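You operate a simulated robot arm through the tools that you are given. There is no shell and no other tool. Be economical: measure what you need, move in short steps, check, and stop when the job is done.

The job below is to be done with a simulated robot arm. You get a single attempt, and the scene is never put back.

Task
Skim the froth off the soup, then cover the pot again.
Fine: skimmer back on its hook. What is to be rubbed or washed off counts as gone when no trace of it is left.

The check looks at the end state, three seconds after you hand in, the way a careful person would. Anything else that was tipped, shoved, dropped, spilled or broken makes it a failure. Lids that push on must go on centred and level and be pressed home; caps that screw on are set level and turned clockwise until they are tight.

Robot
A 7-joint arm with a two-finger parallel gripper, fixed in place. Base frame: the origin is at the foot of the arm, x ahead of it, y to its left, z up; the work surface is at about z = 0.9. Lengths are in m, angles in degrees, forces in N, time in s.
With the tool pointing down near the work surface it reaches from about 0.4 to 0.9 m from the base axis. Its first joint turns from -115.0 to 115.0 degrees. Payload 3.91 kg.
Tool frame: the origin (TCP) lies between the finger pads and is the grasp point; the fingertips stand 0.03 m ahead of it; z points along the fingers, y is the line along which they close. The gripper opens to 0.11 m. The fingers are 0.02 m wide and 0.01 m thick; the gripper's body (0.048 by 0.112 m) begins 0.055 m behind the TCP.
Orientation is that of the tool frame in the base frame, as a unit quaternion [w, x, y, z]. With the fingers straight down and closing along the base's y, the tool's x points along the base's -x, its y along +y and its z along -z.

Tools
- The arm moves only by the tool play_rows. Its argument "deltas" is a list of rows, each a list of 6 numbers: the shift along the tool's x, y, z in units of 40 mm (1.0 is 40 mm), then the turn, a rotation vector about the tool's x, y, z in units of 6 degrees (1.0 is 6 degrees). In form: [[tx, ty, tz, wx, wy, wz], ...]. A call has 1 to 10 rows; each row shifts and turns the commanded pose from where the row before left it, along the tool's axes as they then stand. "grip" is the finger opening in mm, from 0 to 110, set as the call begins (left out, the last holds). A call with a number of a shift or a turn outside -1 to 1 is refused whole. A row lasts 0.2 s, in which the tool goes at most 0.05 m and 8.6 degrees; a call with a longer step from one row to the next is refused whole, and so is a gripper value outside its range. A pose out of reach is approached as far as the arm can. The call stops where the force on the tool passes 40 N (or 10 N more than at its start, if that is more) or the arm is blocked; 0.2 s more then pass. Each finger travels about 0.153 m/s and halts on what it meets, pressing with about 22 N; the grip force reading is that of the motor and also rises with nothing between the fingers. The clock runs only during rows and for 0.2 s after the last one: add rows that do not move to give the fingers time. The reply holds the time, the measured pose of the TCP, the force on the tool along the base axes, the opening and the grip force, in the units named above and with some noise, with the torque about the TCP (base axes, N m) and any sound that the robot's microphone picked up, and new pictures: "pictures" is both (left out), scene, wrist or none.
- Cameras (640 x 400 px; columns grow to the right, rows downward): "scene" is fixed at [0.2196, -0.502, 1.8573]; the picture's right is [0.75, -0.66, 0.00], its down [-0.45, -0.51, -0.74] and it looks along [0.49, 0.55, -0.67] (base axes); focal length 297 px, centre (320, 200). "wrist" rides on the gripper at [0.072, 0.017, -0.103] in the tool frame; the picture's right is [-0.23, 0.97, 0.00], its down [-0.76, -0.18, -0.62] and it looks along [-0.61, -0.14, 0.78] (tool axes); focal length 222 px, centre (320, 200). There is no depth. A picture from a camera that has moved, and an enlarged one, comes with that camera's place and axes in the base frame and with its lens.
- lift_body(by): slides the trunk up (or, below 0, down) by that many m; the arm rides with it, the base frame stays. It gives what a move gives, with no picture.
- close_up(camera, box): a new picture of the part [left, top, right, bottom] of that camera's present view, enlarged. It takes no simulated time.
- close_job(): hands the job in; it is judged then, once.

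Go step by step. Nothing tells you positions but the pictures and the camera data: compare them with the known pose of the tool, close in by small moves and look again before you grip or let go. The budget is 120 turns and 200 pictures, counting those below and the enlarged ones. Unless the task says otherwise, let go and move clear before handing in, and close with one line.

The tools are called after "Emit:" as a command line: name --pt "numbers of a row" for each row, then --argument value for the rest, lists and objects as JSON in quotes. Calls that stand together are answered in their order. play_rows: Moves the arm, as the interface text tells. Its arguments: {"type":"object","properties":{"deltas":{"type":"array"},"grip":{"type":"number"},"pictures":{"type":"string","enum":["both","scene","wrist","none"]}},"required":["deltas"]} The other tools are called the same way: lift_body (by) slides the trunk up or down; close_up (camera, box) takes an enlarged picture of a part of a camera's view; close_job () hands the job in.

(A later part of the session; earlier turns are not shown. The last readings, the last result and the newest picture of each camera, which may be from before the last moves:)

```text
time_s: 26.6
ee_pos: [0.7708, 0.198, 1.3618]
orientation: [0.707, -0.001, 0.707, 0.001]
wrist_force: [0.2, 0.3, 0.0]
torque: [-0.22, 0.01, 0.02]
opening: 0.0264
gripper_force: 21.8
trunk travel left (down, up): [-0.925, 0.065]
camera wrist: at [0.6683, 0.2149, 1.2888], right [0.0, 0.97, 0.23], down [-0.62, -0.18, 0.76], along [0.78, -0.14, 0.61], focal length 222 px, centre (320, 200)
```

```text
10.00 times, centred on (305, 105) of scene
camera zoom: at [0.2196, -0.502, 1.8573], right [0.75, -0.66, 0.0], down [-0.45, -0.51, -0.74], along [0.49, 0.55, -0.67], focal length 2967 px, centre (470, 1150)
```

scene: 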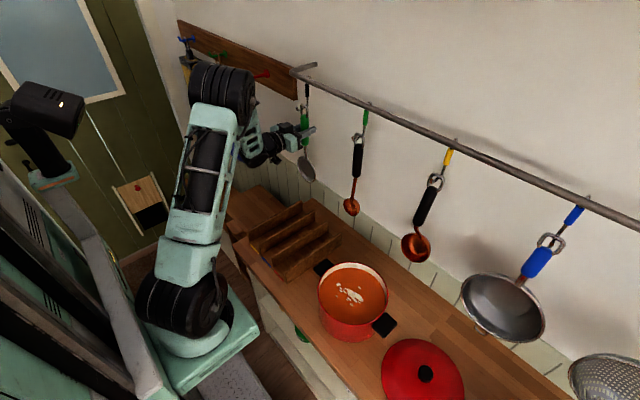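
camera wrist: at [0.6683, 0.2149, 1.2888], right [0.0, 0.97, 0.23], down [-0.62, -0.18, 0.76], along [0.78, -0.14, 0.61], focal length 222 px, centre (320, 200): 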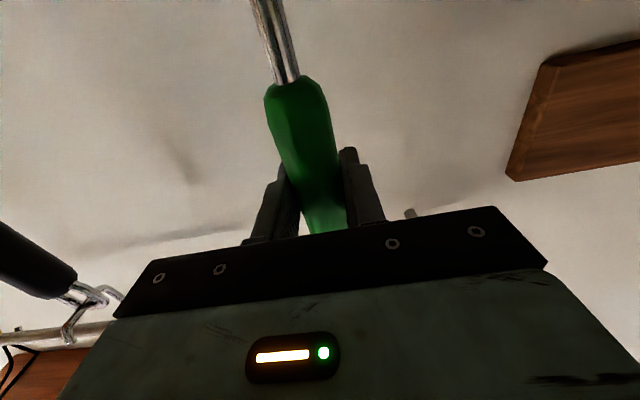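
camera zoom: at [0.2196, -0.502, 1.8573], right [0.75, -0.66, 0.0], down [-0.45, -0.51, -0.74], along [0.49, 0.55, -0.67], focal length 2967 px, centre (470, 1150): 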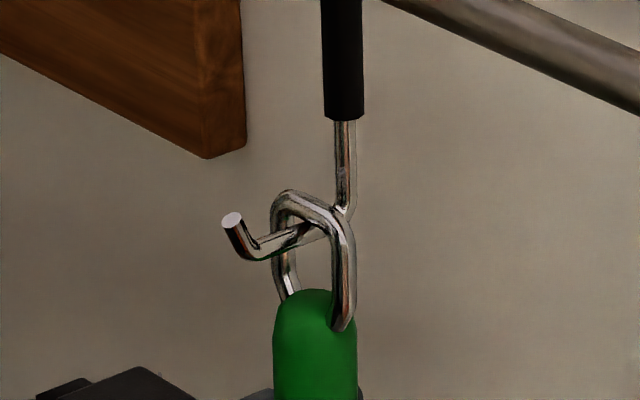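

Skimmer gripped at (0.771, 0.198, 1.362), still hanging. I lift it about 26 mm so the loop clears the upturned peg tip, and look.

Emit:
play_rows --pt "-0.3 0 0 0 0 0" --pt "-0.35 0 0 0 0 0" --pt "0 0 0 0 0 0" --pictures "none"

Emit:
close_up --camera "scene" --box '[285, 80, 325, 120]'

```text
time_s: 27.4
ee_pos: [0.7711, 0.1989, 1.3842]
orientation: [0.705, -0.001, 0.709, 0.0]
wrist_force: [-0.1, -0.3, -18.2]
torque: [0.46, -0.25, -0.11]
opening: 0.0266
gripper_force: 21.8
trunk travel left (down, up): [-0.925, 0.065]
```

```text
10.00 times, centred on (305, 100) of scene
camera zoom: at [0.2196, -0.502, 1.8573], right [0.75, -0.66, 0.0], down [-0.45, -0.51, -0.74], along [0.49, 0.55, -0.67], focal length 2967 px, centre (470, 1200)
```

zoom: 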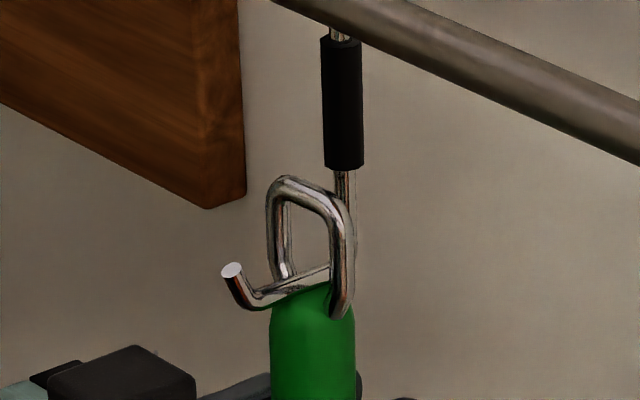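

The handle's top has come up against the peg; the loop already clears the tip. I ease down a few mm and draw it off toward me.

Emit:
play_rows --pt "0.17 0 0 0 0 0" --pt "0 0 0 0 0 0" --pictures "none"

Emit:
play_rows --pt "0 0 -0.35 0 0 0" --pt "0 0 0 0 0 0" --pictures "none"

Emit:
close_up --camera "scene" --box '[285, 80, 325, 120]'

```text
time_s: 28.0
ee_pos: [0.771, 0.1988, 1.3818]
orientation: [0.708, 0.0, 0.706, 0.0]
wrist_force: [-0.6, -0.9, -0.5]
torque: [-0.19, 0.0, 0.02]
opening: 0.0267
gripper_force: 22.4
trunk travel left (down, up): [-0.925, 0.065]
```

```text
time_s: 28.6
ee_pos: [0.7579, 0.1992, 1.381]
orientation: [0.707, 0.0, 0.707, 0.0]
wrist_force: [-0.8, -1.4, -0.6]
torque: [-0.19, -0.01, -0.01]
opening: 0.0267
gripper_force: 22.3
trunk travel left (down, up): [-0.925, 0.065]
```

```text
10.00 times, centred on (305, 100) of scene
camera zoom: at [0.2196, -0.502, 1.8573], right [0.75, -0.66, 0.0], down [-0.45, -0.51, -0.74], along [0.49, 0.55, -0.67], focal length 2967 px, centre (470, 1200)
```

zoom: 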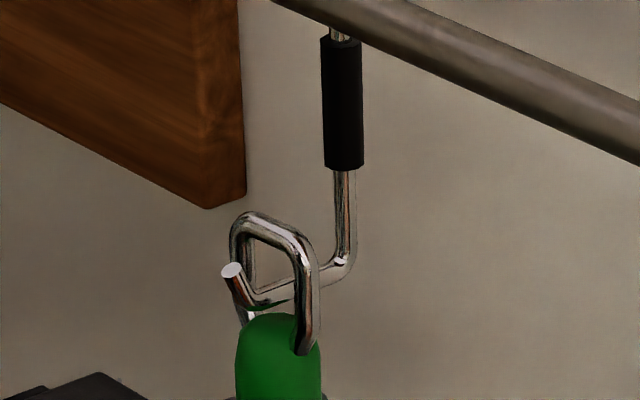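

Emit:
play_rows --pt "-0.06 0 0 0 0 0" --pt "0 0 -0.2 0 0 0" --pt "0 0 0 0 0 0" --pictures "none"

Emit:
close_up --camera "scene" --box '[285, 80, 325, 120]'

```text
time_s: 29.4
ee_pos: [0.7493, 0.1994, 1.3833]
orientation: [0.707, 0.0, 0.707, 0.0]
wrist_force: [0.0, -0.4, -1.3]
torque: [-0.17, 0.02, 0.0]
opening: 0.0266
gripper_force: 21.9
trunk travel left (down, up): [-0.925, 0.065]
```

```text
10.00 times, centred on (305, 100) of scene
camera zoom: at [0.2196, -0.502, 1.8573], right [0.75, -0.66, 0.0], down [-0.45, -0.51, -0.74], along [0.49, 0.55, -0.67], focal length 2967 px, centre (470, 1200)
```

zoom: 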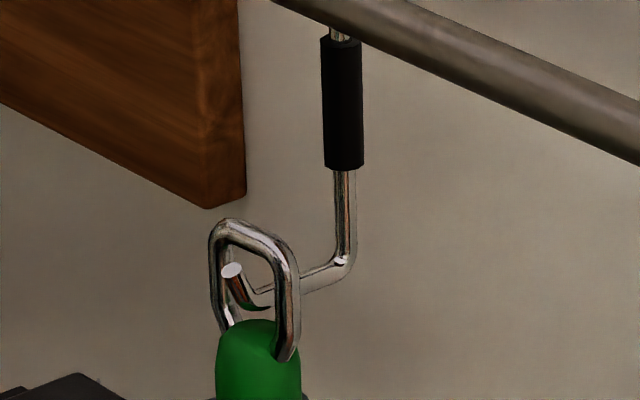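

Emit:
play_rows --pt "0 0 -0.25 0 0 0" --pt "0 0 0 0 0 0" --pictures "none"

Emit:
close_up --camera "scene" --box '[280, 80, 325, 120]'

```text
time_s: 30.0
ee_pos: [0.7395, 0.1985, 1.3838]
orientation: [0.707, 0.0, 0.707, 0.0]
wrist_force: [0.3, 0.6, -1.9]
torque: [0.17, -0.04, 0.04]
opening: 0.0267
gripper_force: 22.3
trunk travel left (down, up): [-0.925, 0.065]
```

```text
10.00 times, centred on (302, 100) of scene
camera zoom: at [0.2196, -0.502, 1.8573], right [0.75, -0.66, 0.0], down [-0.45, -0.51, -0.74], along [0.49, 0.55, -0.67], focal length 2967 px, centre (495, 1200)
```

zoom: 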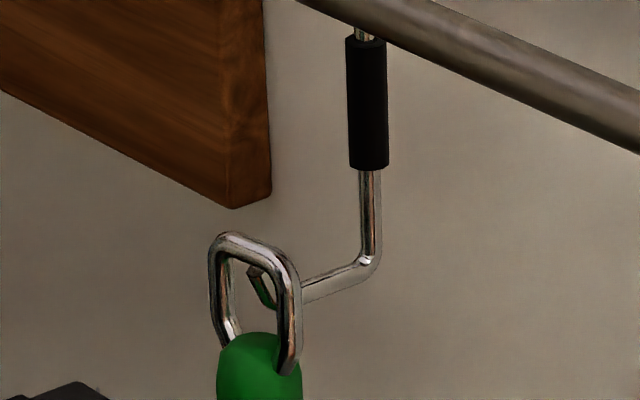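

Emit:
play_rows --pt "0 0 -0.3 0 0 0" --pt "0 0 -0.5 0 0 0" --pt "0 0 -0.7 0 0 0" --pt "0 0 0 0 0 0"

Emit:
close_up --camera "scene" --box '[265, 80, 345, 190]'

```text
time_s: 31.0
ee_pos: [0.6812, 0.1979, 1.3836]
orientation: [0.707, 0.0, 0.707, 0.0]
wrist_force: [-0.4, -0.9, -1.4]
torque: [-0.21, -0.01, -0.06]
opening: 0.0262
gripper_force: 22.1
trunk travel left (down, up): [-0.925, 0.065]
camera wrist: at [0.5776, 0.2148, 1.311], right [0.0, 0.97, 0.23], down [-0.62, -0.18, 0.76], along [0.78, -0.14, 0.61], focal length 222 px, centre (320, 200)
```

scene: 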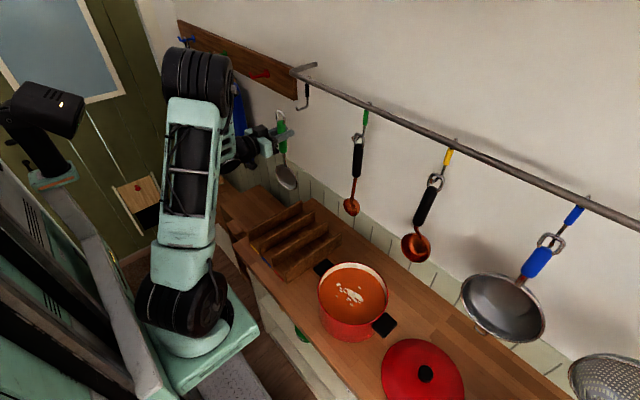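
wrist: 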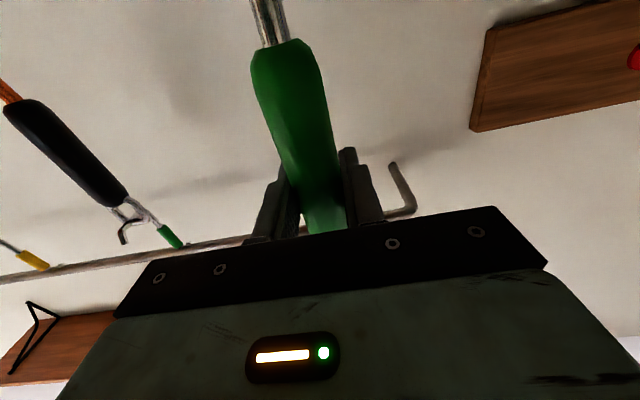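

```text
3.64 times, centred on (305, 135) of scene
camera zoom: at [0.2196, -0.502, 1.8573], right [0.75, -0.66, 0.0], down [-0.45, -0.51, -0.74], along [0.49, 0.55, -0.67], focal length 1079 px, centre (374, 436)
```

zoom: 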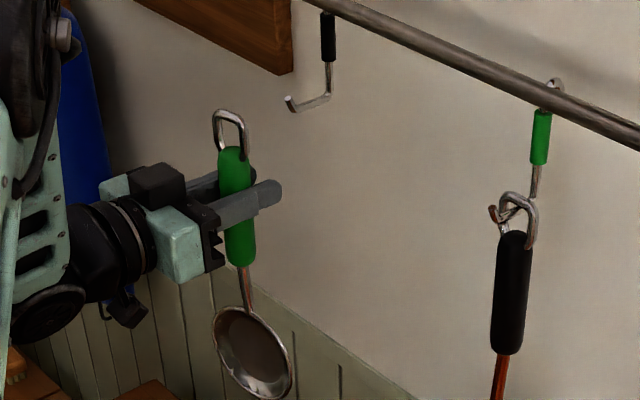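

The skimmer is off its hook and the hook is undisturbed. I back away, then pitch the hand down so the dish faces up on the arm's side.

Emit:
play_rows --pt "0 0 -0.9 0 0 0" --pt "0 0 -0.9 0 0 0" --pt "0 0 0 0 1 0" --pt "0 0 0 0 1 0" --pt "0 0 0 0 1 0" --pt "0 0 0 0 1 0" --pt "0 0 0 0 1 0" --pt "0 0 0 0 1 0" --pt "0 0 0 0 1 0" --pt "0 0 0 0 1 0" --pictures "none"

Emit:
play_rows --pt "0 0 0 0 1 0" --pt "0 0 0 0 1 0" --pt "0 0 0 -0.5 0 -0.866" --pt "0 0 0 -0.5 0 -0.866" --pt "0 0 0 -0.5 0 -0.866" --pt "0 0 0 -0.5 0 -0.866" --pt "0 0 0 -0.5 0 -0.866" --pt "0 0 0 -0.5 0 -0.866" --pt "0 0 0 -0.5 0 -0.866" --pt "0 0 0 -0.5 0 -0.866" --pictures "scene"

```text
time_s: 33.2
ee_pos: [0.6069, 0.1989, 1.3823]
orientation: [0.357, 0.001, 0.934, 0.0]
wrist_force: [-0.5, 0.9, -1.2]
torque: [0.01, -0.07, -0.05]
opening: 0.0256
gripper_force: 22.1
trunk travel left (down, up): [-0.925, 0.065]
```

```text
time_s: 35.4
ee_pos: [0.608, 0.1981, 1.3825]
orientation: [0.236, -0.394, 0.882, 0.105]
wrist_force: [0.6, 0.2, -0.5]
torque: [0.06, -0.1, -0.02]
opening: 0.0254
gripper_force: 21.6
trunk travel left (down, up): [-0.925, 0.065]
```

scene: 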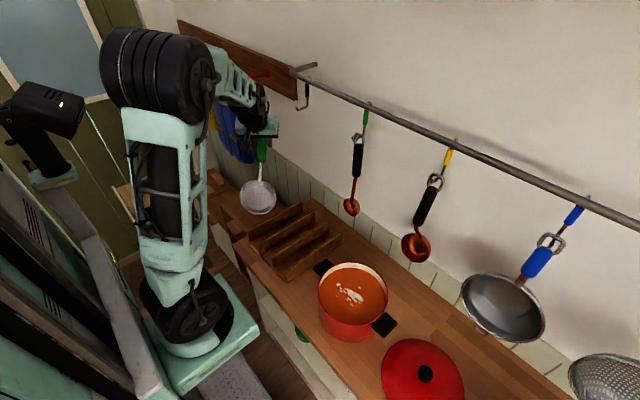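

Emit:
play_rows --pt "0 0 0 -0.5 0 -0.866" --pt "0 0 0 -0.5 0 -0.866" --pt "0 0 0 -0.5 0 -0.866" --pt "0 0 0 -0.5 0 -0.866" --pt "0 0 0 -0.5 0 -0.866" --pt "0 0 0 -0.5 0 -0.866" --pt "0 0 0 -0.5 0 -0.866" --pt "0 0 0 0 0 0"

Emit:
close_up --camera "scene" --box '[220, 80, 320, 240]'

```text
time_s: 37.2
ee_pos: [0.6076, 0.1981, 1.3828]
orientation: [-0.183, 0.684, -0.682, -0.183]
wrist_force: [0.0, 0.2, -1.8]
torque: [0.09, 0.03, -0.02]
opening: 0.0253
gripper_force: 22.2
trunk travel left (down, up): [-0.925, 0.065]
camera wrist: at [0.5915, 0.0829, 1.4363], right [-0.97, 0.19, 0.11], down [0.18, 0.35, 0.92], along [0.14, 0.92, -0.37], focal length 222 px, centre (320, 200)
```

scene: 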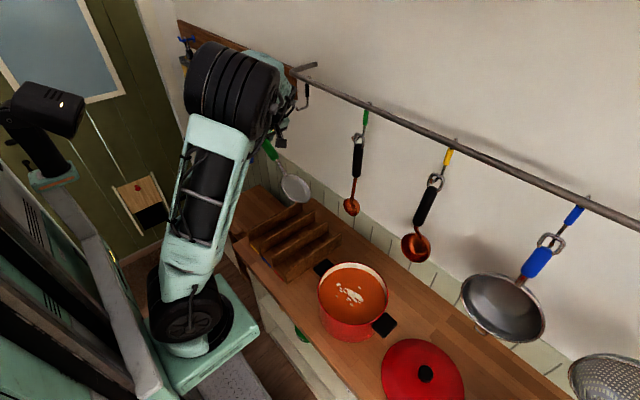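
wrist: 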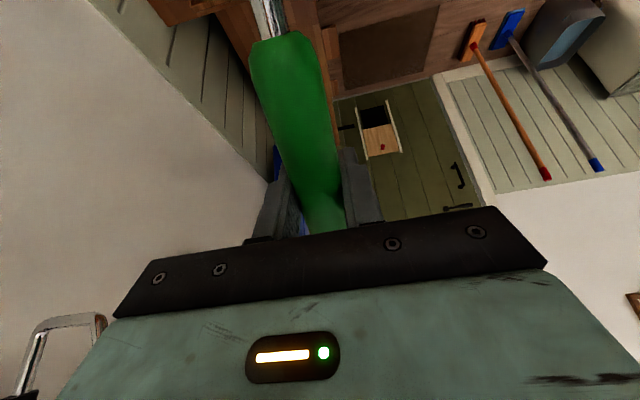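

```text
2.50 times, centred on (270, 160) of scene
camera zoom: at [0.2196, -0.502, 1.8573], right [0.75, -0.66, 0.0], down [-0.45, -0.51, -0.74], along [0.49, 0.55, -0.67], focal length 742 px, centre (445, 300)
```

zoom: 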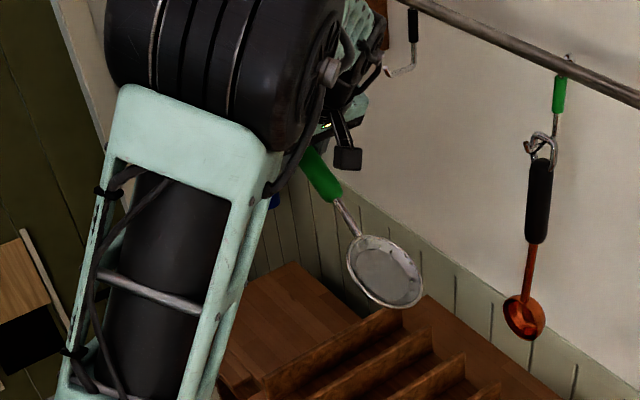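

The skimmer sits firmly, dish facing up and tipped about 30° toward -y. I move it over the pot's left side, hovering above the soup.

Emit:
play_rows --pt "0.856 -0.06 0.365 0 0 0" --pt "0.856 0 0.365 0 0 0" --pt "0.856 0 0.365 0 0 0" --pt "0.856 0 0.365 0 0 0" --pt "0.856 0 0.365 0 0 0" --pt "0.856 0 0.365 0 0 0" --pt "0.856 0 0.365 0 0 0" --pt "0.856 0 0.365 0 0 0" --pt "0 0 0 0 0 0"

Emit:
close_up --camera "scene" --box '[290, 220, 430, 350]'

```text
time_s: 39.2
ee_pos: [0.6115, 0.0213, 1.1445]
orientation: [-0.182, 0.684, -0.682, -0.183]
wrist_force: [-0.1, -0.6, -1.6]
torque: [0.11, 0.01, -0.02]
opening: 0.025
gripper_force: 21.9
trunk travel left (down, up): [-0.925, 0.065]
camera wrist: at [0.5959, -0.0936, 1.1975], right [-0.97, 0.2, 0.11], down [0.18, 0.35, 0.92], along [0.14, 0.92, -0.37], focal length 222 px, centre (320, 200)
```

scene: 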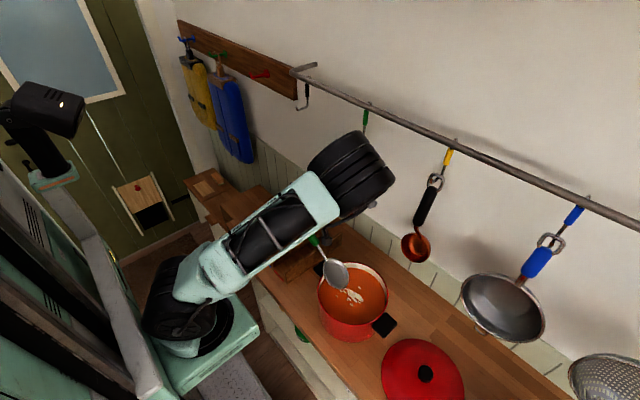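
wrist: 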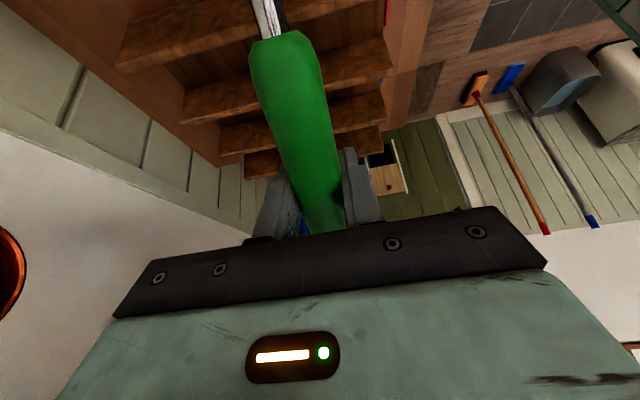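

```text
3.08 times, centred on (360, 285) of scene
camera zoom: at [0.2196, -0.502, 1.8573], right [0.75, -0.66, 0.0], down [-0.45, -0.51, -0.74], along [0.49, 0.55, -0.67], focal length 913 px, centre (197, -62)
```

zoom: 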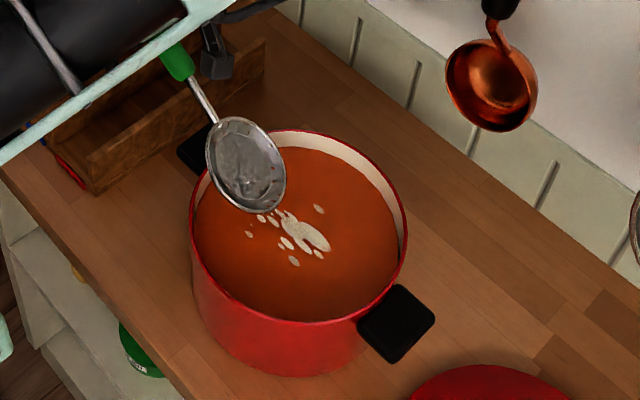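

Emit:
play_rows --pt "0.337 0 0.337 0 0 0" --pt "0.337 0 0.337 0 0 0" --pt "0.337 0 0.337 0 0 0" --pt "0 0 0 0 0 0" --pictures "none"

Emit:
close_up --camera "scene" --box '[300, 240, 400, 330]'

```text
time_s: 40.2
ee_pos: [0.6101, 0.0064, 1.0909]
orientation: [-0.183, 0.684, -0.682, -0.183]
wrist_force: [0.9, 2.2, 7.6]
torque: [-0.66, -0.03, 0.09]
opening: 0.0253
gripper_force: 21.5
trunk travel left (down, up): [-0.925, 0.065]
```

```text
4.44 times, centred on (350, 285) of scene
camera zoom: at [0.2196, -0.502, 1.8573], right [0.75, -0.66, 0.0], down [-0.45, -0.51, -0.74], along [0.49, 0.55, -0.67], focal length 1319 px, centre (187, -178)
```

zoom: 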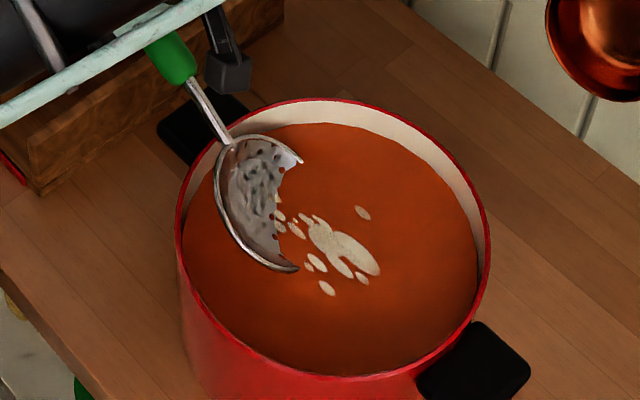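

The neck is touching the pot's rim (7 N); I ease up and in a little.

Emit:
play_rows --pt "-0.075 0 -0.13 0 0 0" --pt "0.435 0 -0.25 0 0 0" --pt "0 0 0 0 0 0" --pictures "none"

Emit:
close_up --camera "scene" --box '[300, 240, 400, 330]'

```text
time_s: 41.0
ee_pos: [0.6099, -0.0154, 1.0963]
orientation: [-0.182, 0.684, -0.682, -0.183]
wrist_force: [0.8, 0.0, -1.5]
torque: [0.09, 0.02, 0.05]
opening: 0.0255
gripper_force: 21.7
trunk travel left (down, up): [-0.925, 0.065]
```

```text
4.44 times, centred on (350, 285) of scene
camera zoom: at [0.2196, -0.502, 1.8573], right [0.75, -0.66, 0.0], down [-0.45, -0.51, -0.74], along [0.49, 0.55, -0.67], focal length 1319 px, centre (187, -178)
```

zoom: 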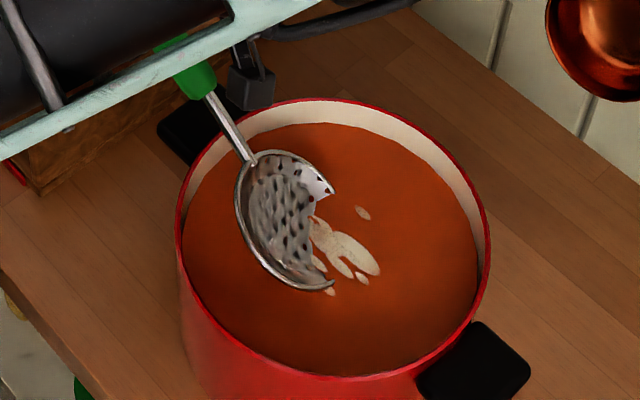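

Emit:
play_rows --pt "0.326 0 -0.1875 0 0 0" --pt "0.326 0 -0.1875 0 0 0" --pt "0.326 0 -0.1875 0 0 0" --pt "0.326 0 -0.1875 0 0 0" --pt "0 0 0 0 0 0" --pictures "none"

Emit:
close_up --camera "scene" --box '[300, 240, 400, 330]'

```text
time_s: 42.2
ee_pos: [0.6099, -0.0755, 1.0956]
orientation: [-0.182, 0.684, -0.683, -0.183]
wrist_force: [-0.5, 0.8, -0.5]
torque: [0.1, 0.02, 0.0]
opening: 0.0253
gripper_force: 22.5
trunk travel left (down, up): [-0.925, 0.065]
```

```text
4.44 times, centred on (350, 285) of scene
camera zoom: at [0.2196, -0.502, 1.8573], right [0.75, -0.66, 0.0], down [-0.45, -0.51, -0.74], along [0.49, 0.55, -0.67], focal length 1319 px, centre (187, -178)
```

zoom: 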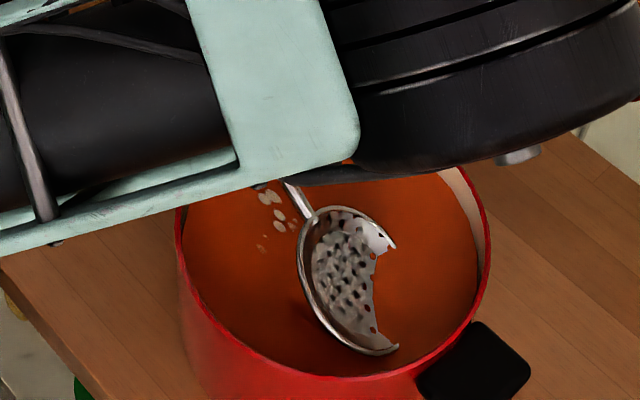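

Emit:
play_rows --pt "-0.3 0 -0.52 0 0 0" --pt "-0.3 0 -0.52 0 0 0" --pt "0 0 0 0 0 0" --pictures "scene"

Emit:
close_up --camera "scene" --box '[300, 240, 400, 330]'

```text
time_s: 43.0
ee_pos: [0.6094, -0.0757, 1.1455]
orientation: [-0.183, 0.684, -0.683, -0.183]
wrist_force: [0.2, -0.4, -1.8]
torque: [0.11, 0.02, -0.05]
opening: 0.0255
gripper_force: 22.2
trunk travel left (down, up): [-0.925, 0.065]
```

scene: 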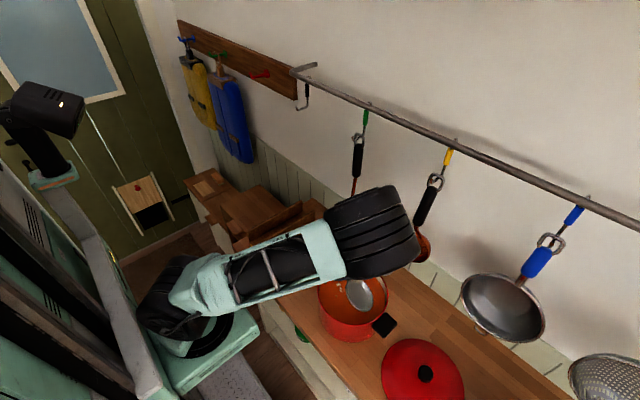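

```text
4.44 times, centred on (350, 285) of scene
camera zoom: at [0.2196, -0.502, 1.8573], right [0.75, -0.66, 0.0], down [-0.45, -0.51, -0.74], along [0.49, 0.55, -0.67], focal length 1319 px, centre (187, -178)
```

zoom: 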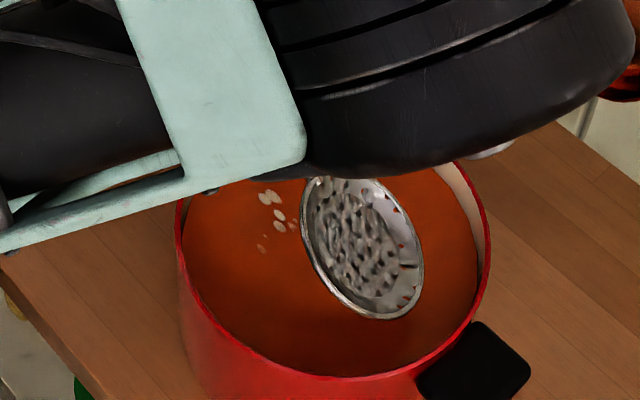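

Froth under the dish's submerged part gets taken; four or five specks remain on the left. I'll come down steeper (45°) there so the dish goes fully under them.

Emit:
play_rows --pt "-0.97 0.1 -0.02 0 0 0" --pt "0 0 0 0 -1 0" --pt "0 0 0 0 -1 0" --pt "0 0 0 0 -0.5 0" --pt "0 0 0 0 0 0" --pictures "none"

Emit:
close_up --camera "scene" --box '[300, 240, 400, 330]'

```text
time_s: 44.2
ee_pos: [0.6058, -0.0399, 1.1646]
orientation: [-0.27, 0.654, -0.652, -0.271]
wrist_force: [0.3, 0.0, -1.4]
torque: [0.05, 0.0, 0.01]
opening: 0.0256
gripper_force: 21.7
trunk travel left (down, up): [-0.925, 0.065]
```

```text
4.44 times, centred on (350, 285) of scene
camera zoom: at [0.2196, -0.502, 1.8573], right [0.75, -0.66, 0.0], down [-0.45, -0.51, -0.74], along [0.49, 0.55, -0.67], focal length 1319 px, centre (187, -178)
```

zoom: 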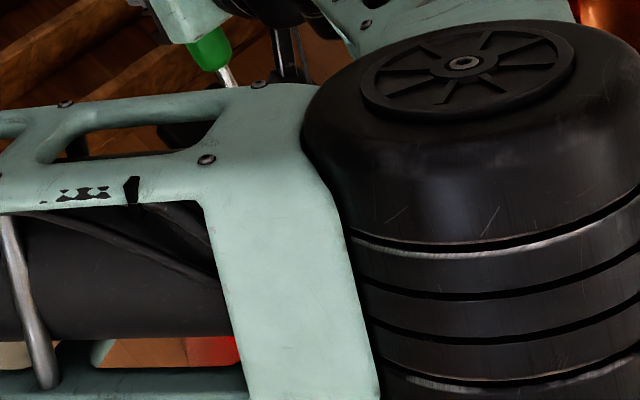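

Emit:
play_rows --pt "0 0 0 0 0 0"

```text
time_s: 44.6
ee_pos: [0.6067, -0.0409, 1.1649]
orientation: [-0.27, 0.654, -0.653, -0.271]
wrist_force: [0.7, -0.1, -1.7]
torque: [0.06, -0.01, -0.02]
opening: 0.0255
gripper_force: 22.0
trunk travel left (down, up): [-0.925, 0.065]
camera wrist: at [0.5907, -0.166, 1.1857], right [-0.97, 0.16, 0.16], down [0.18, 0.1, 0.98], along [0.14, 0.98, -0.12], focal length 222 px, centre (320, 200)
```

scene: 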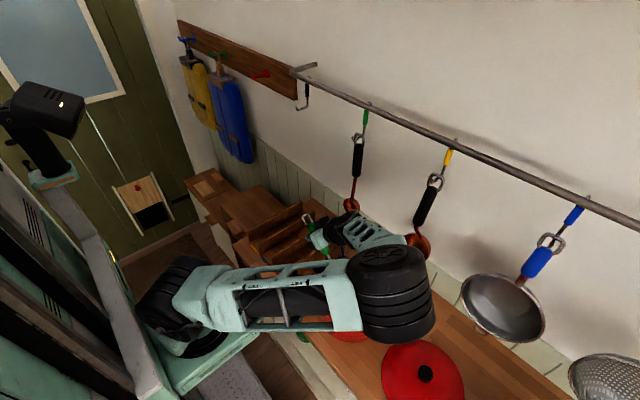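
wrist: 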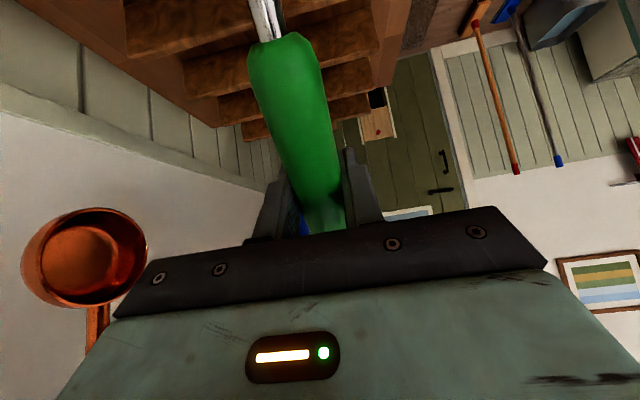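

Emit:
play_rows --pt "0.42 0 0.42 0 0 0" --pt "0.42 0 0.42 0 0 0" --pt "0.4 0 0.4 0 0 0" --pt "0 0 0 0 0 0" --pictures "scene"

```text
time_s: 45.6
ee_pos: [0.6058, -0.0425, 1.0921]
orientation: [-0.27, 0.654, -0.653, -0.27]
wrist_force: [-0.4, 0.8, -0.4]
torque: [0.07, 0.0, 0.01]
opening: 0.0251
gripper_force: 22.9
trunk travel left (down, up): [-0.925, 0.065]
```

scene: 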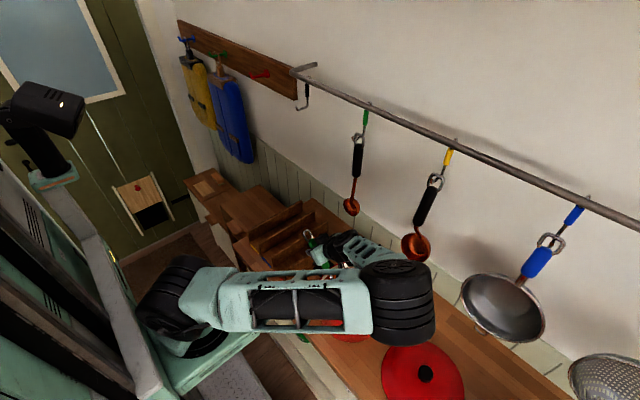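

Emit:
play_rows --pt "0 0.45 0 0 0 0" --pt "0 -0.5 0 0 0 0" --pt "0 -0.3 0 0 0 0" --pt "0 0.35 0 0 0 0" --pt "-0.42 0 -0.42 0 0 0" --pt "-0.42 0 -0.42 0 0 0" --pt "-0.5 0 -0.5 0 0 0" --pt "0 0 0 0 1 0" --pt "0 0 0 0 1 0" --pt "0 0 0 0 0.5 0" --pictures "scene"

Emit:
close_up --camera "scene" --box '[300, 240, 400, 330]'

```text
time_s: 47.8
ee_pos: [0.6058, -0.0426, 1.1704]
orientation: [-0.183, 0.683, -0.683, -0.183]
wrist_force: [0.1, 0.5, -0.8]
torque: [0.11, 0.0, -0.03]
opening: 0.0254
gripper_force: 21.8
trunk travel left (down, up): [-0.925, 0.065]
```

scene: 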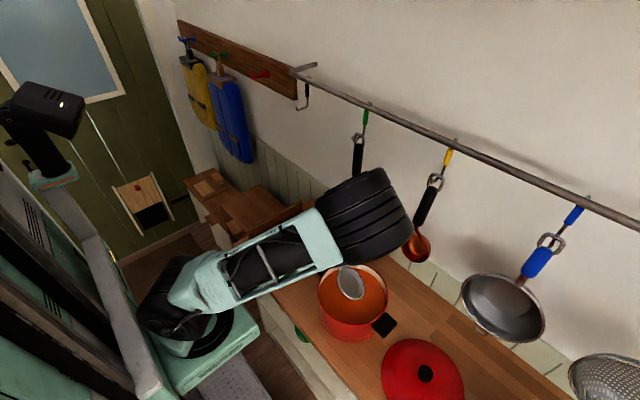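

```text
4.44 times, centred on (350, 285) of scene
camera zoom: at [0.2196, -0.502, 1.8573], right [0.75, -0.66, 0.0], down [-0.45, -0.51, -0.74], along [0.49, 0.55, -0.67], focal length 1319 px, centre (187, -178)
```

zoom: 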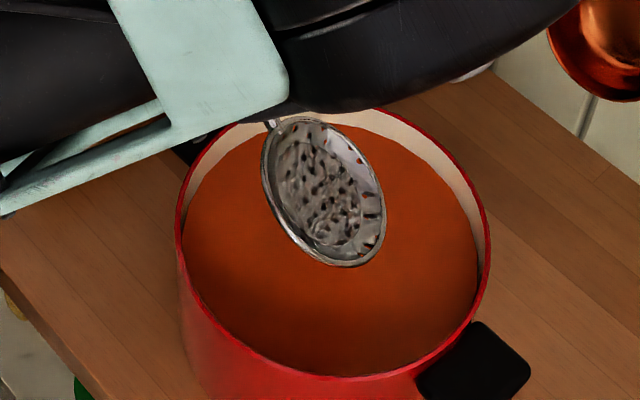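

Emit:
play_rows --pt "-0.87 0 0.1 0 0 0" --pt "-0.87 0 0.1 0 0 0" --pt "-0.87 0 0.1 0 0 0" --pt "0 0 0 0 0 0" --pictures "scene"

Emit:
close_up --camera "scene" --box '[300, 240, 400, 330]'

Emit:
close_up --camera "scene" --box '[310, 230, 360, 280]'

```text
time_s: 48.8
ee_pos: [0.6066, 0.054, 1.2114]
orientation: [-0.183, 0.684, -0.682, -0.183]
wrist_force: [-0.5, 0.1, -0.7]
torque: [0.11, 0.0, -0.02]
opening: 0.0252
gripper_force: 22.0
trunk travel left (down, up): [-0.925, 0.065]
```

scene: 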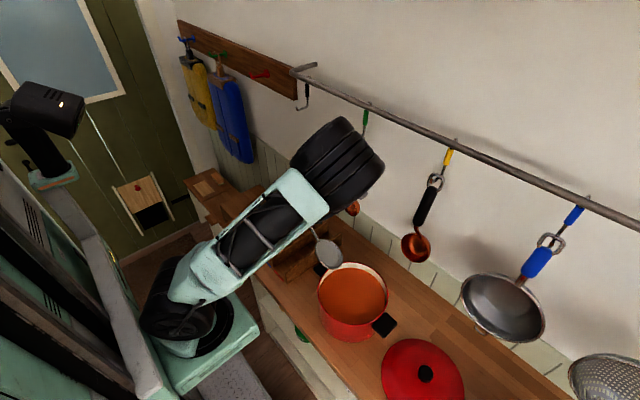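

```text
4.44 times, centred on (350, 285) of scene
camera zoom: at [0.2196, -0.502, 1.8573], right [0.75, -0.66, 0.0], down [-0.45, -0.51, -0.74], along [0.49, 0.55, -0.67], focal length 1319 px, centre (187, -178)
```

zoom: 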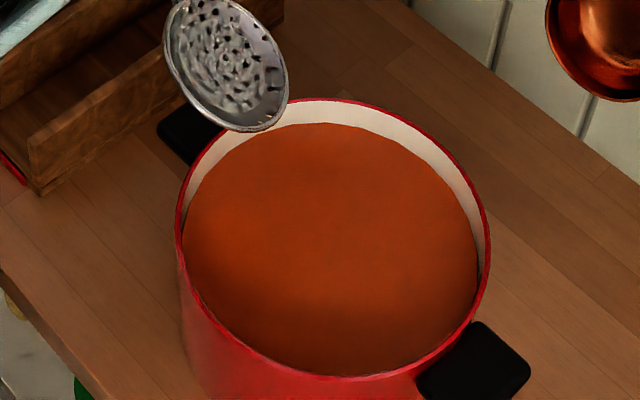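

```text
8.00 times, centred on (335, 255) of scene
camera zoom: at [0.2196, -0.502, 1.8573], right [0.75, -0.66, 0.0], down [-0.45, -0.51, -0.74], along [0.49, 0.55, -0.67], focal length 2374 px, centre (200, -240)
```

zoom: 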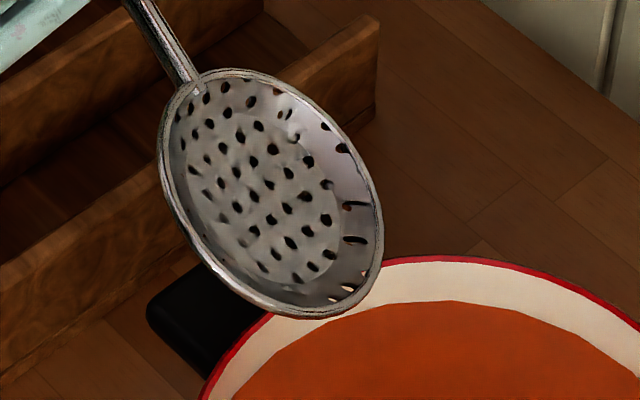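

The soup and the skimmer look clean. Now I bring the skimmer back toward its hook, reversing the path.

Emit:
play_rows --pt "-0.878 0 -0.32 0 0 0" --pt "-0.878 0 -0.32 0 0 0" --pt "-0.878 0 -0.32 0 0 0" --pt "-0.878 0 -0.32 0 0 0" --pt "-0.878 0 -0.32 0 0 0" --pt "-0.878 0 -0.32 0 0 0" --pt "0 0 0 0.5 0 0.866" --pt "0 0 0 0.5 0 0.866" --pt "0 0 0 0.5 0 0.866" --pt "0 0 0 0.5 0 0.866" --pictures "none"

Emit:
play_rows --pt "0 0 0 0.5 0 0.866" --pt "0 0 0 0.5 0 0.866" --pt "0 0 0 0.5 0 0.866" --pt "0 0 0 0.5 0 0.866" --pt "0 0 0 0.5 0 0.866" --pt "0 0 0 0.5 0 0.866" --pt "0 0 0 0.5 0 0.866" --pt "0 0 0 0.5 0 0.866" --pt "0 0 0 0.5 0 0.866" --pt "0 0 0 0.5 0 0.866" --pictures "none"

Emit:
play_rows --pt "0 0 0 0.5 0 0.866" --pt "0 0 0 0 -1 0" --pt "0 0 0 0 -1 0" --pt "0 0 0 0 -1 0" --pt "0 0 0 0 -1 0" --pt "0 0 0 0 -1 0" --pt "0 0 0 0 -1 0" --pt "0 0 0 0 -1 0" --pt "0 0 0 0 -1 0" --pt "0 0 0 0 -1 0" --pictures "none"

Emit:
play_rows --pt "0 0 0 0 -1 0" --pt "0 0 0 0 0 0"

Emit:
close_up --camera "scene" --box '[245, 80, 325, 190]'

```text
time_s: 51.0
ee_pos: [0.6071, 0.1997, 1.3844]
orientation: [0.217, -0.526, 0.81, 0.141]
wrist_force: [0.0, -1.0, -1.6]
torque: [0.12, -0.04, 0.0]
opening: 0.025
gripper_force: 22.1
trunk travel left (down, up): [-0.925, 0.065]
```

```text
time_s: 53.2
ee_pos: [0.6044, 0.1988, 1.3846]
orientation: [0.258, -0.05, 0.965, 0.014]
wrist_force: [0.0, -0.2, -1.9]
torque: [-0.01, -0.11, -0.01]
opening: 0.0253
gripper_force: 21.8
trunk travel left (down, up): [-0.925, 0.065]
```

```text
time_s: 55.4
ee_pos: [0.606, 0.199, 1.3838]
orientation: [0.67, -0.001, 0.742, 0.001]
wrist_force: [-0.4, 0.2, -1.9]
torque: [-0.01, 0.01, 0.0]
opening: 0.0256
gripper_force: 22.1
trunk travel left (down, up): [-0.925, 0.065]
```

```text
time_s: 56.0
ee_pos: [0.6064, 0.1997, 1.3842]
orientation: [0.707, -0.001, 0.707, 0.001]
wrist_force: [-0.5, 0.6, -1.8]
torque: [-0.01, -0.02, -0.02]
opening: 0.0252
gripper_force: 22.3
trunk travel left (down, up): [-0.925, 0.065]
camera wrist: at [0.5033, 0.2155, 1.311], right [0.0, 0.97, 0.23], down [-0.62, -0.18, 0.76], along [0.78, -0.14, 0.61], focal length 222 px, centre (320, 200)
```

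scene: 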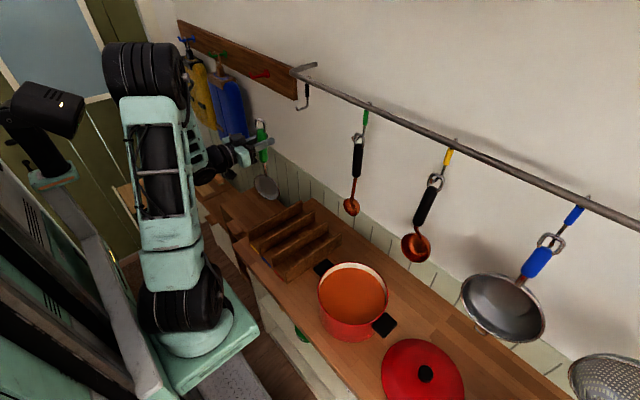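
wrist: 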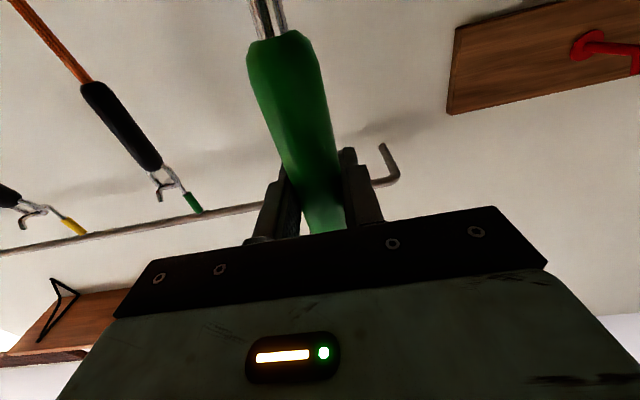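

```text
3.64 times, centred on (285, 135) of scene
camera zoom: at [0.2196, -0.502, 1.8573], right [0.75, -0.66, 0.0], down [-0.45, -0.51, -0.74], along [0.49, 0.55, -0.67], focal length 1079 px, centre (447, 436)
```

zoom: 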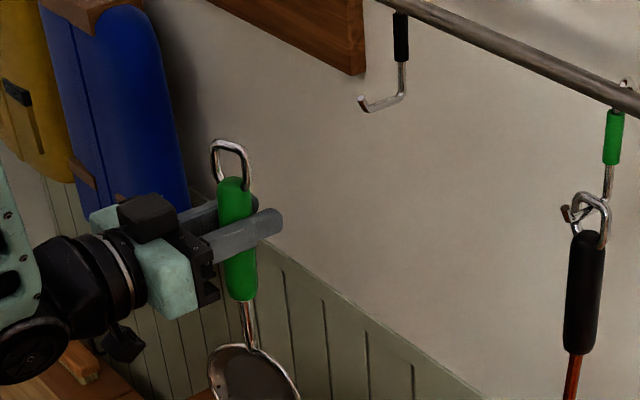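

Emit:
play_rows --pt "0 -0.03 0.9 0 0 0" --pt "0 0 0.95 0 0 0" --pt "0 0 0 0 0 0" --pictures "none"

Emit:
close_up --camera "scene" --box '[265, 80, 345, 190]'

Emit:
close_up --camera "scene" --box '[270, 80, 320, 130]'

```text
time_s: 56.8
ee_pos: [0.6802, 0.1988, 1.3819]
orientation: [0.707, 0.0, 0.708, 0.0]
wrist_force: [0.7, -0.1, -1.0]
torque: [0.0, -0.01, -0.04]
opening: 0.025
gripper_force: 22.4
trunk travel left (down, up): [-0.925, 0.065]
```

```text
3.64 times, centred on (305, 135) of scene
camera zoom: at [0.2196, -0.502, 1.8573], right [0.75, -0.66, 0.0], down [-0.45, -0.51, -0.74], along [0.49, 0.55, -0.67], focal length 1079 px, centre (374, 436)
```

zoom: 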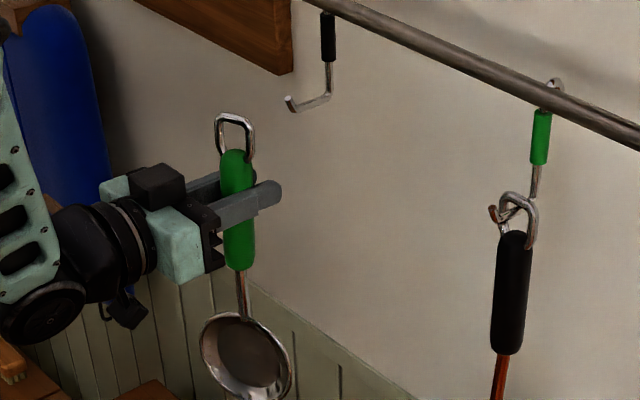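

```text
8.00 times, centred on (295, 105) of scene
camera zoom: at [0.2196, -0.502, 1.8573], right [0.75, -0.66, 0.0], down [-0.45, -0.51, -0.74], along [0.49, 0.55, -0.67], focal length 2374 px, centre (520, 960)
```

zoom: 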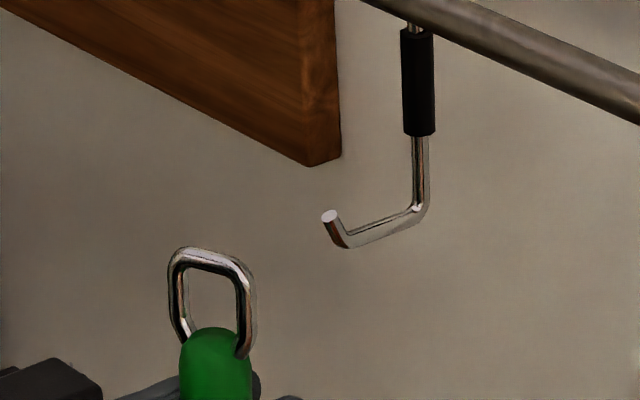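

Emit:
play_rows --pt "-0.12 0 0.5 0 0 0" --pt "0 0 0.4 0 0 0" --pt "0 0 0 0 0 0" --pictures "wrist"

Emit:
close_up --camera "scene" --box '[280, 80, 325, 120]'

```text
time_s: 57.6
ee_pos: [0.7151, 0.1988, 1.3891]
orientation: [0.707, 0.0, 0.707, 0.0]
wrist_force: [0.2, 0.3, -1.0]
torque: [-0.02, 0.02, 0.02]
opening: 0.0253
gripper_force: 22.1
trunk travel left (down, up): [-0.925, 0.065]
camera wrist: at [0.6126, 0.215, 1.316], right [0.0, 0.97, 0.23], down [-0.62, -0.18, 0.76], along [0.78, -0.14, 0.61], focal length 222 px, centre (320, 200)
```

wrist: 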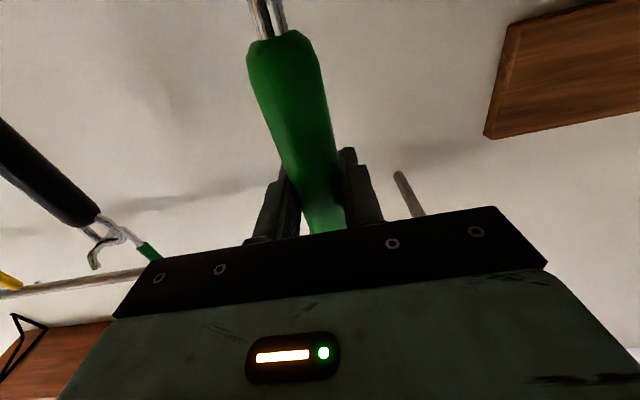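

```text
10.00 times, centred on (302, 100) of scene
camera zoom: at [0.2196, -0.502, 1.8573], right [0.75, -0.66, 0.0], down [-0.45, -0.51, -0.74], along [0.49, 0.55, -0.67], focal length 2967 px, centre (495, 1200)
```

zoom: 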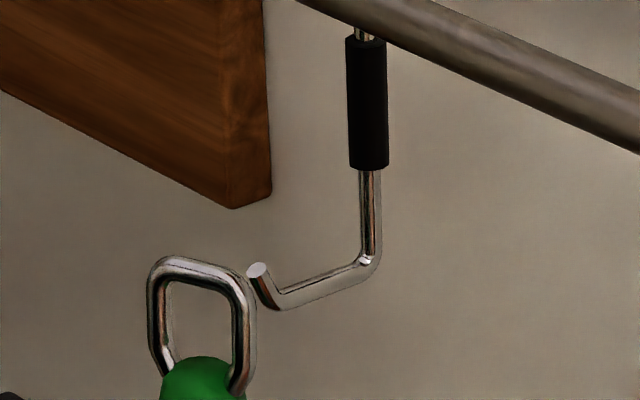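

Emit:
play_rows --pt "-0.04 0 0.25 0 0 0" --pt "0 0 0.22 0 0 0" --pt "0 0 0 0 0 0" --pictures "none"

Emit:
close_up --camera "scene" --box '[280, 80, 325, 120]'

```text
time_s: 58.4
ee_pos: [0.7347, 0.1991, 1.39]
orientation: [0.708, 0.0, 0.707, 0.0]
wrist_force: [-0.5, 1.1, -1.6]
torque: [0.01, -0.03, -0.01]
opening: 0.0254
gripper_force: 21.8
trunk travel left (down, up): [-0.925, 0.065]
```

```text
10.00 times, centred on (302, 100) of scene
camera zoom: at [0.2196, -0.502, 1.8573], right [0.75, -0.66, 0.0], down [-0.45, -0.51, -0.74], along [0.49, 0.55, -0.67], focal length 2967 px, centre (495, 1200)
```

zoom: 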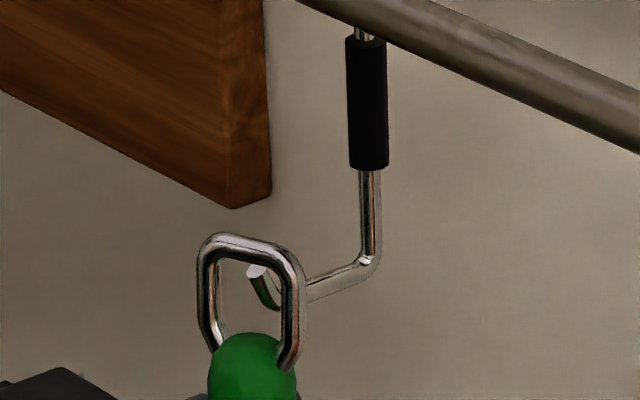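

Emit:
play_rows --pt "-0.03 0 0 0 0 0" --pt "0 0 0.3 0 0 0" --pt "0 0 0 0 0 0" --pictures "none"

Emit:
close_up --camera "scene" --box '[280, 80, 325, 120]'

```text
time_s: 59.2
ee_pos: [0.7478, 0.1972, 1.3916]
orientation: [0.707, 0.001, 0.707, -0.001]
wrist_force: [-0.1, -0.4, -2.0]
torque: [-0.01, -0.01, -0.03]
opening: 0.0251
gripper_force: 22.0
trunk travel left (down, up): [-0.925, 0.065]
```

```text
10.00 times, centred on (302, 100) of scene
camera zoom: at [0.2196, -0.502, 1.8573], right [0.75, -0.66, 0.0], down [-0.45, -0.51, -0.74], along [0.49, 0.55, -0.67], focal length 2967 px, centre (495, 1200)
```

zoom: 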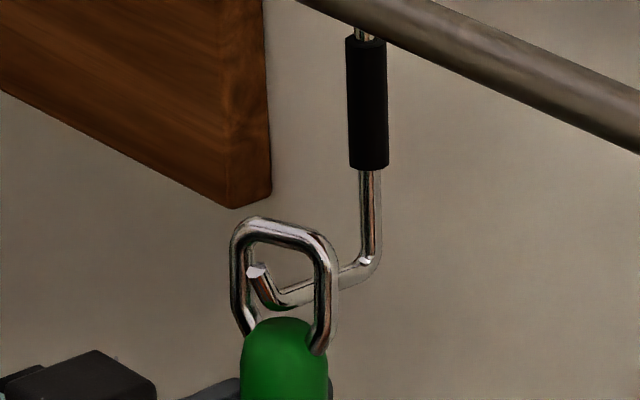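

Emit:
play_rows --pt "0 0 0.35 0 0 0" --pt "0 0 0 0 0 0" --pictures "none"

Emit:
close_up --camera "scene" --box '[280, 80, 325, 120]'

```text
time_s: 59.8
ee_pos: [0.7609, 0.1983, 1.3914]
orientation: [0.707, -0.001, 0.707, 0.001]
wrist_force: [0.9, -0.1, -1.0]
torque: [-0.02, 0.0, -0.04]
opening: 0.0257
gripper_force: 22.0
trunk travel left (down, up): [-0.925, 0.065]
```

```text
10.00 times, centred on (302, 100) of scene
camera zoom: at [0.2196, -0.502, 1.8573], right [0.75, -0.66, 0.0], down [-0.45, -0.51, -0.74], along [0.49, 0.55, -0.67], focal length 2967 px, centre (495, 1200)
```

zoom: 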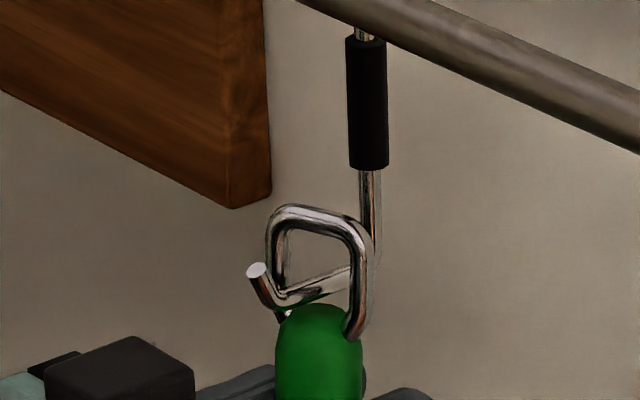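

Emit:
play_rows --pt "0 0 0.16 0 0 0" --pt "0.3 0 0 0 0 0" --pt "0.2 0 0 0 0 0" --pt "0 0 0 0 0 0" --pictures "none"

Emit:
close_up --camera "scene" --box '[280, 80, 325, 120]'

```text
time_s: 60.8
ee_pos: [0.7673, 0.1968, 1.3734]
orientation: [0.709, 0.002, 0.705, 0.0]
wrist_force: [2.4, -1.2, 19.7]
torque: [-0.05, 0.01, -0.03]
opening: 0.0259
gripper_force: 21.8
trunk travel left (down, up): [-0.925, 0.065]
```

```text
10.00 times, centred on (302, 100) of scene
camera zoom: at [0.2196, -0.502, 1.8573], right [0.75, -0.66, 0.0], down [-0.45, -0.51, -0.74], along [0.49, 0.55, -0.67], focal length 2967 px, centre (495, 1200)
```

zoom: 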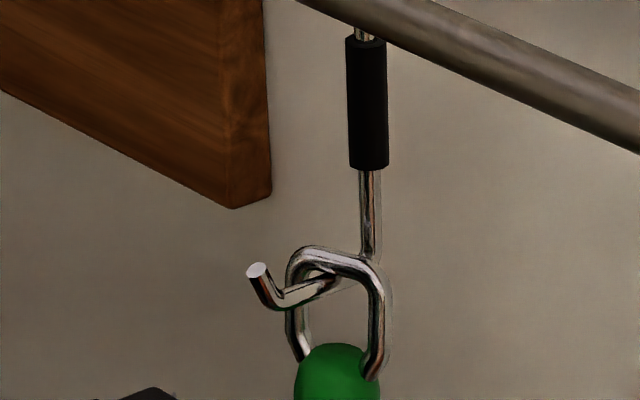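

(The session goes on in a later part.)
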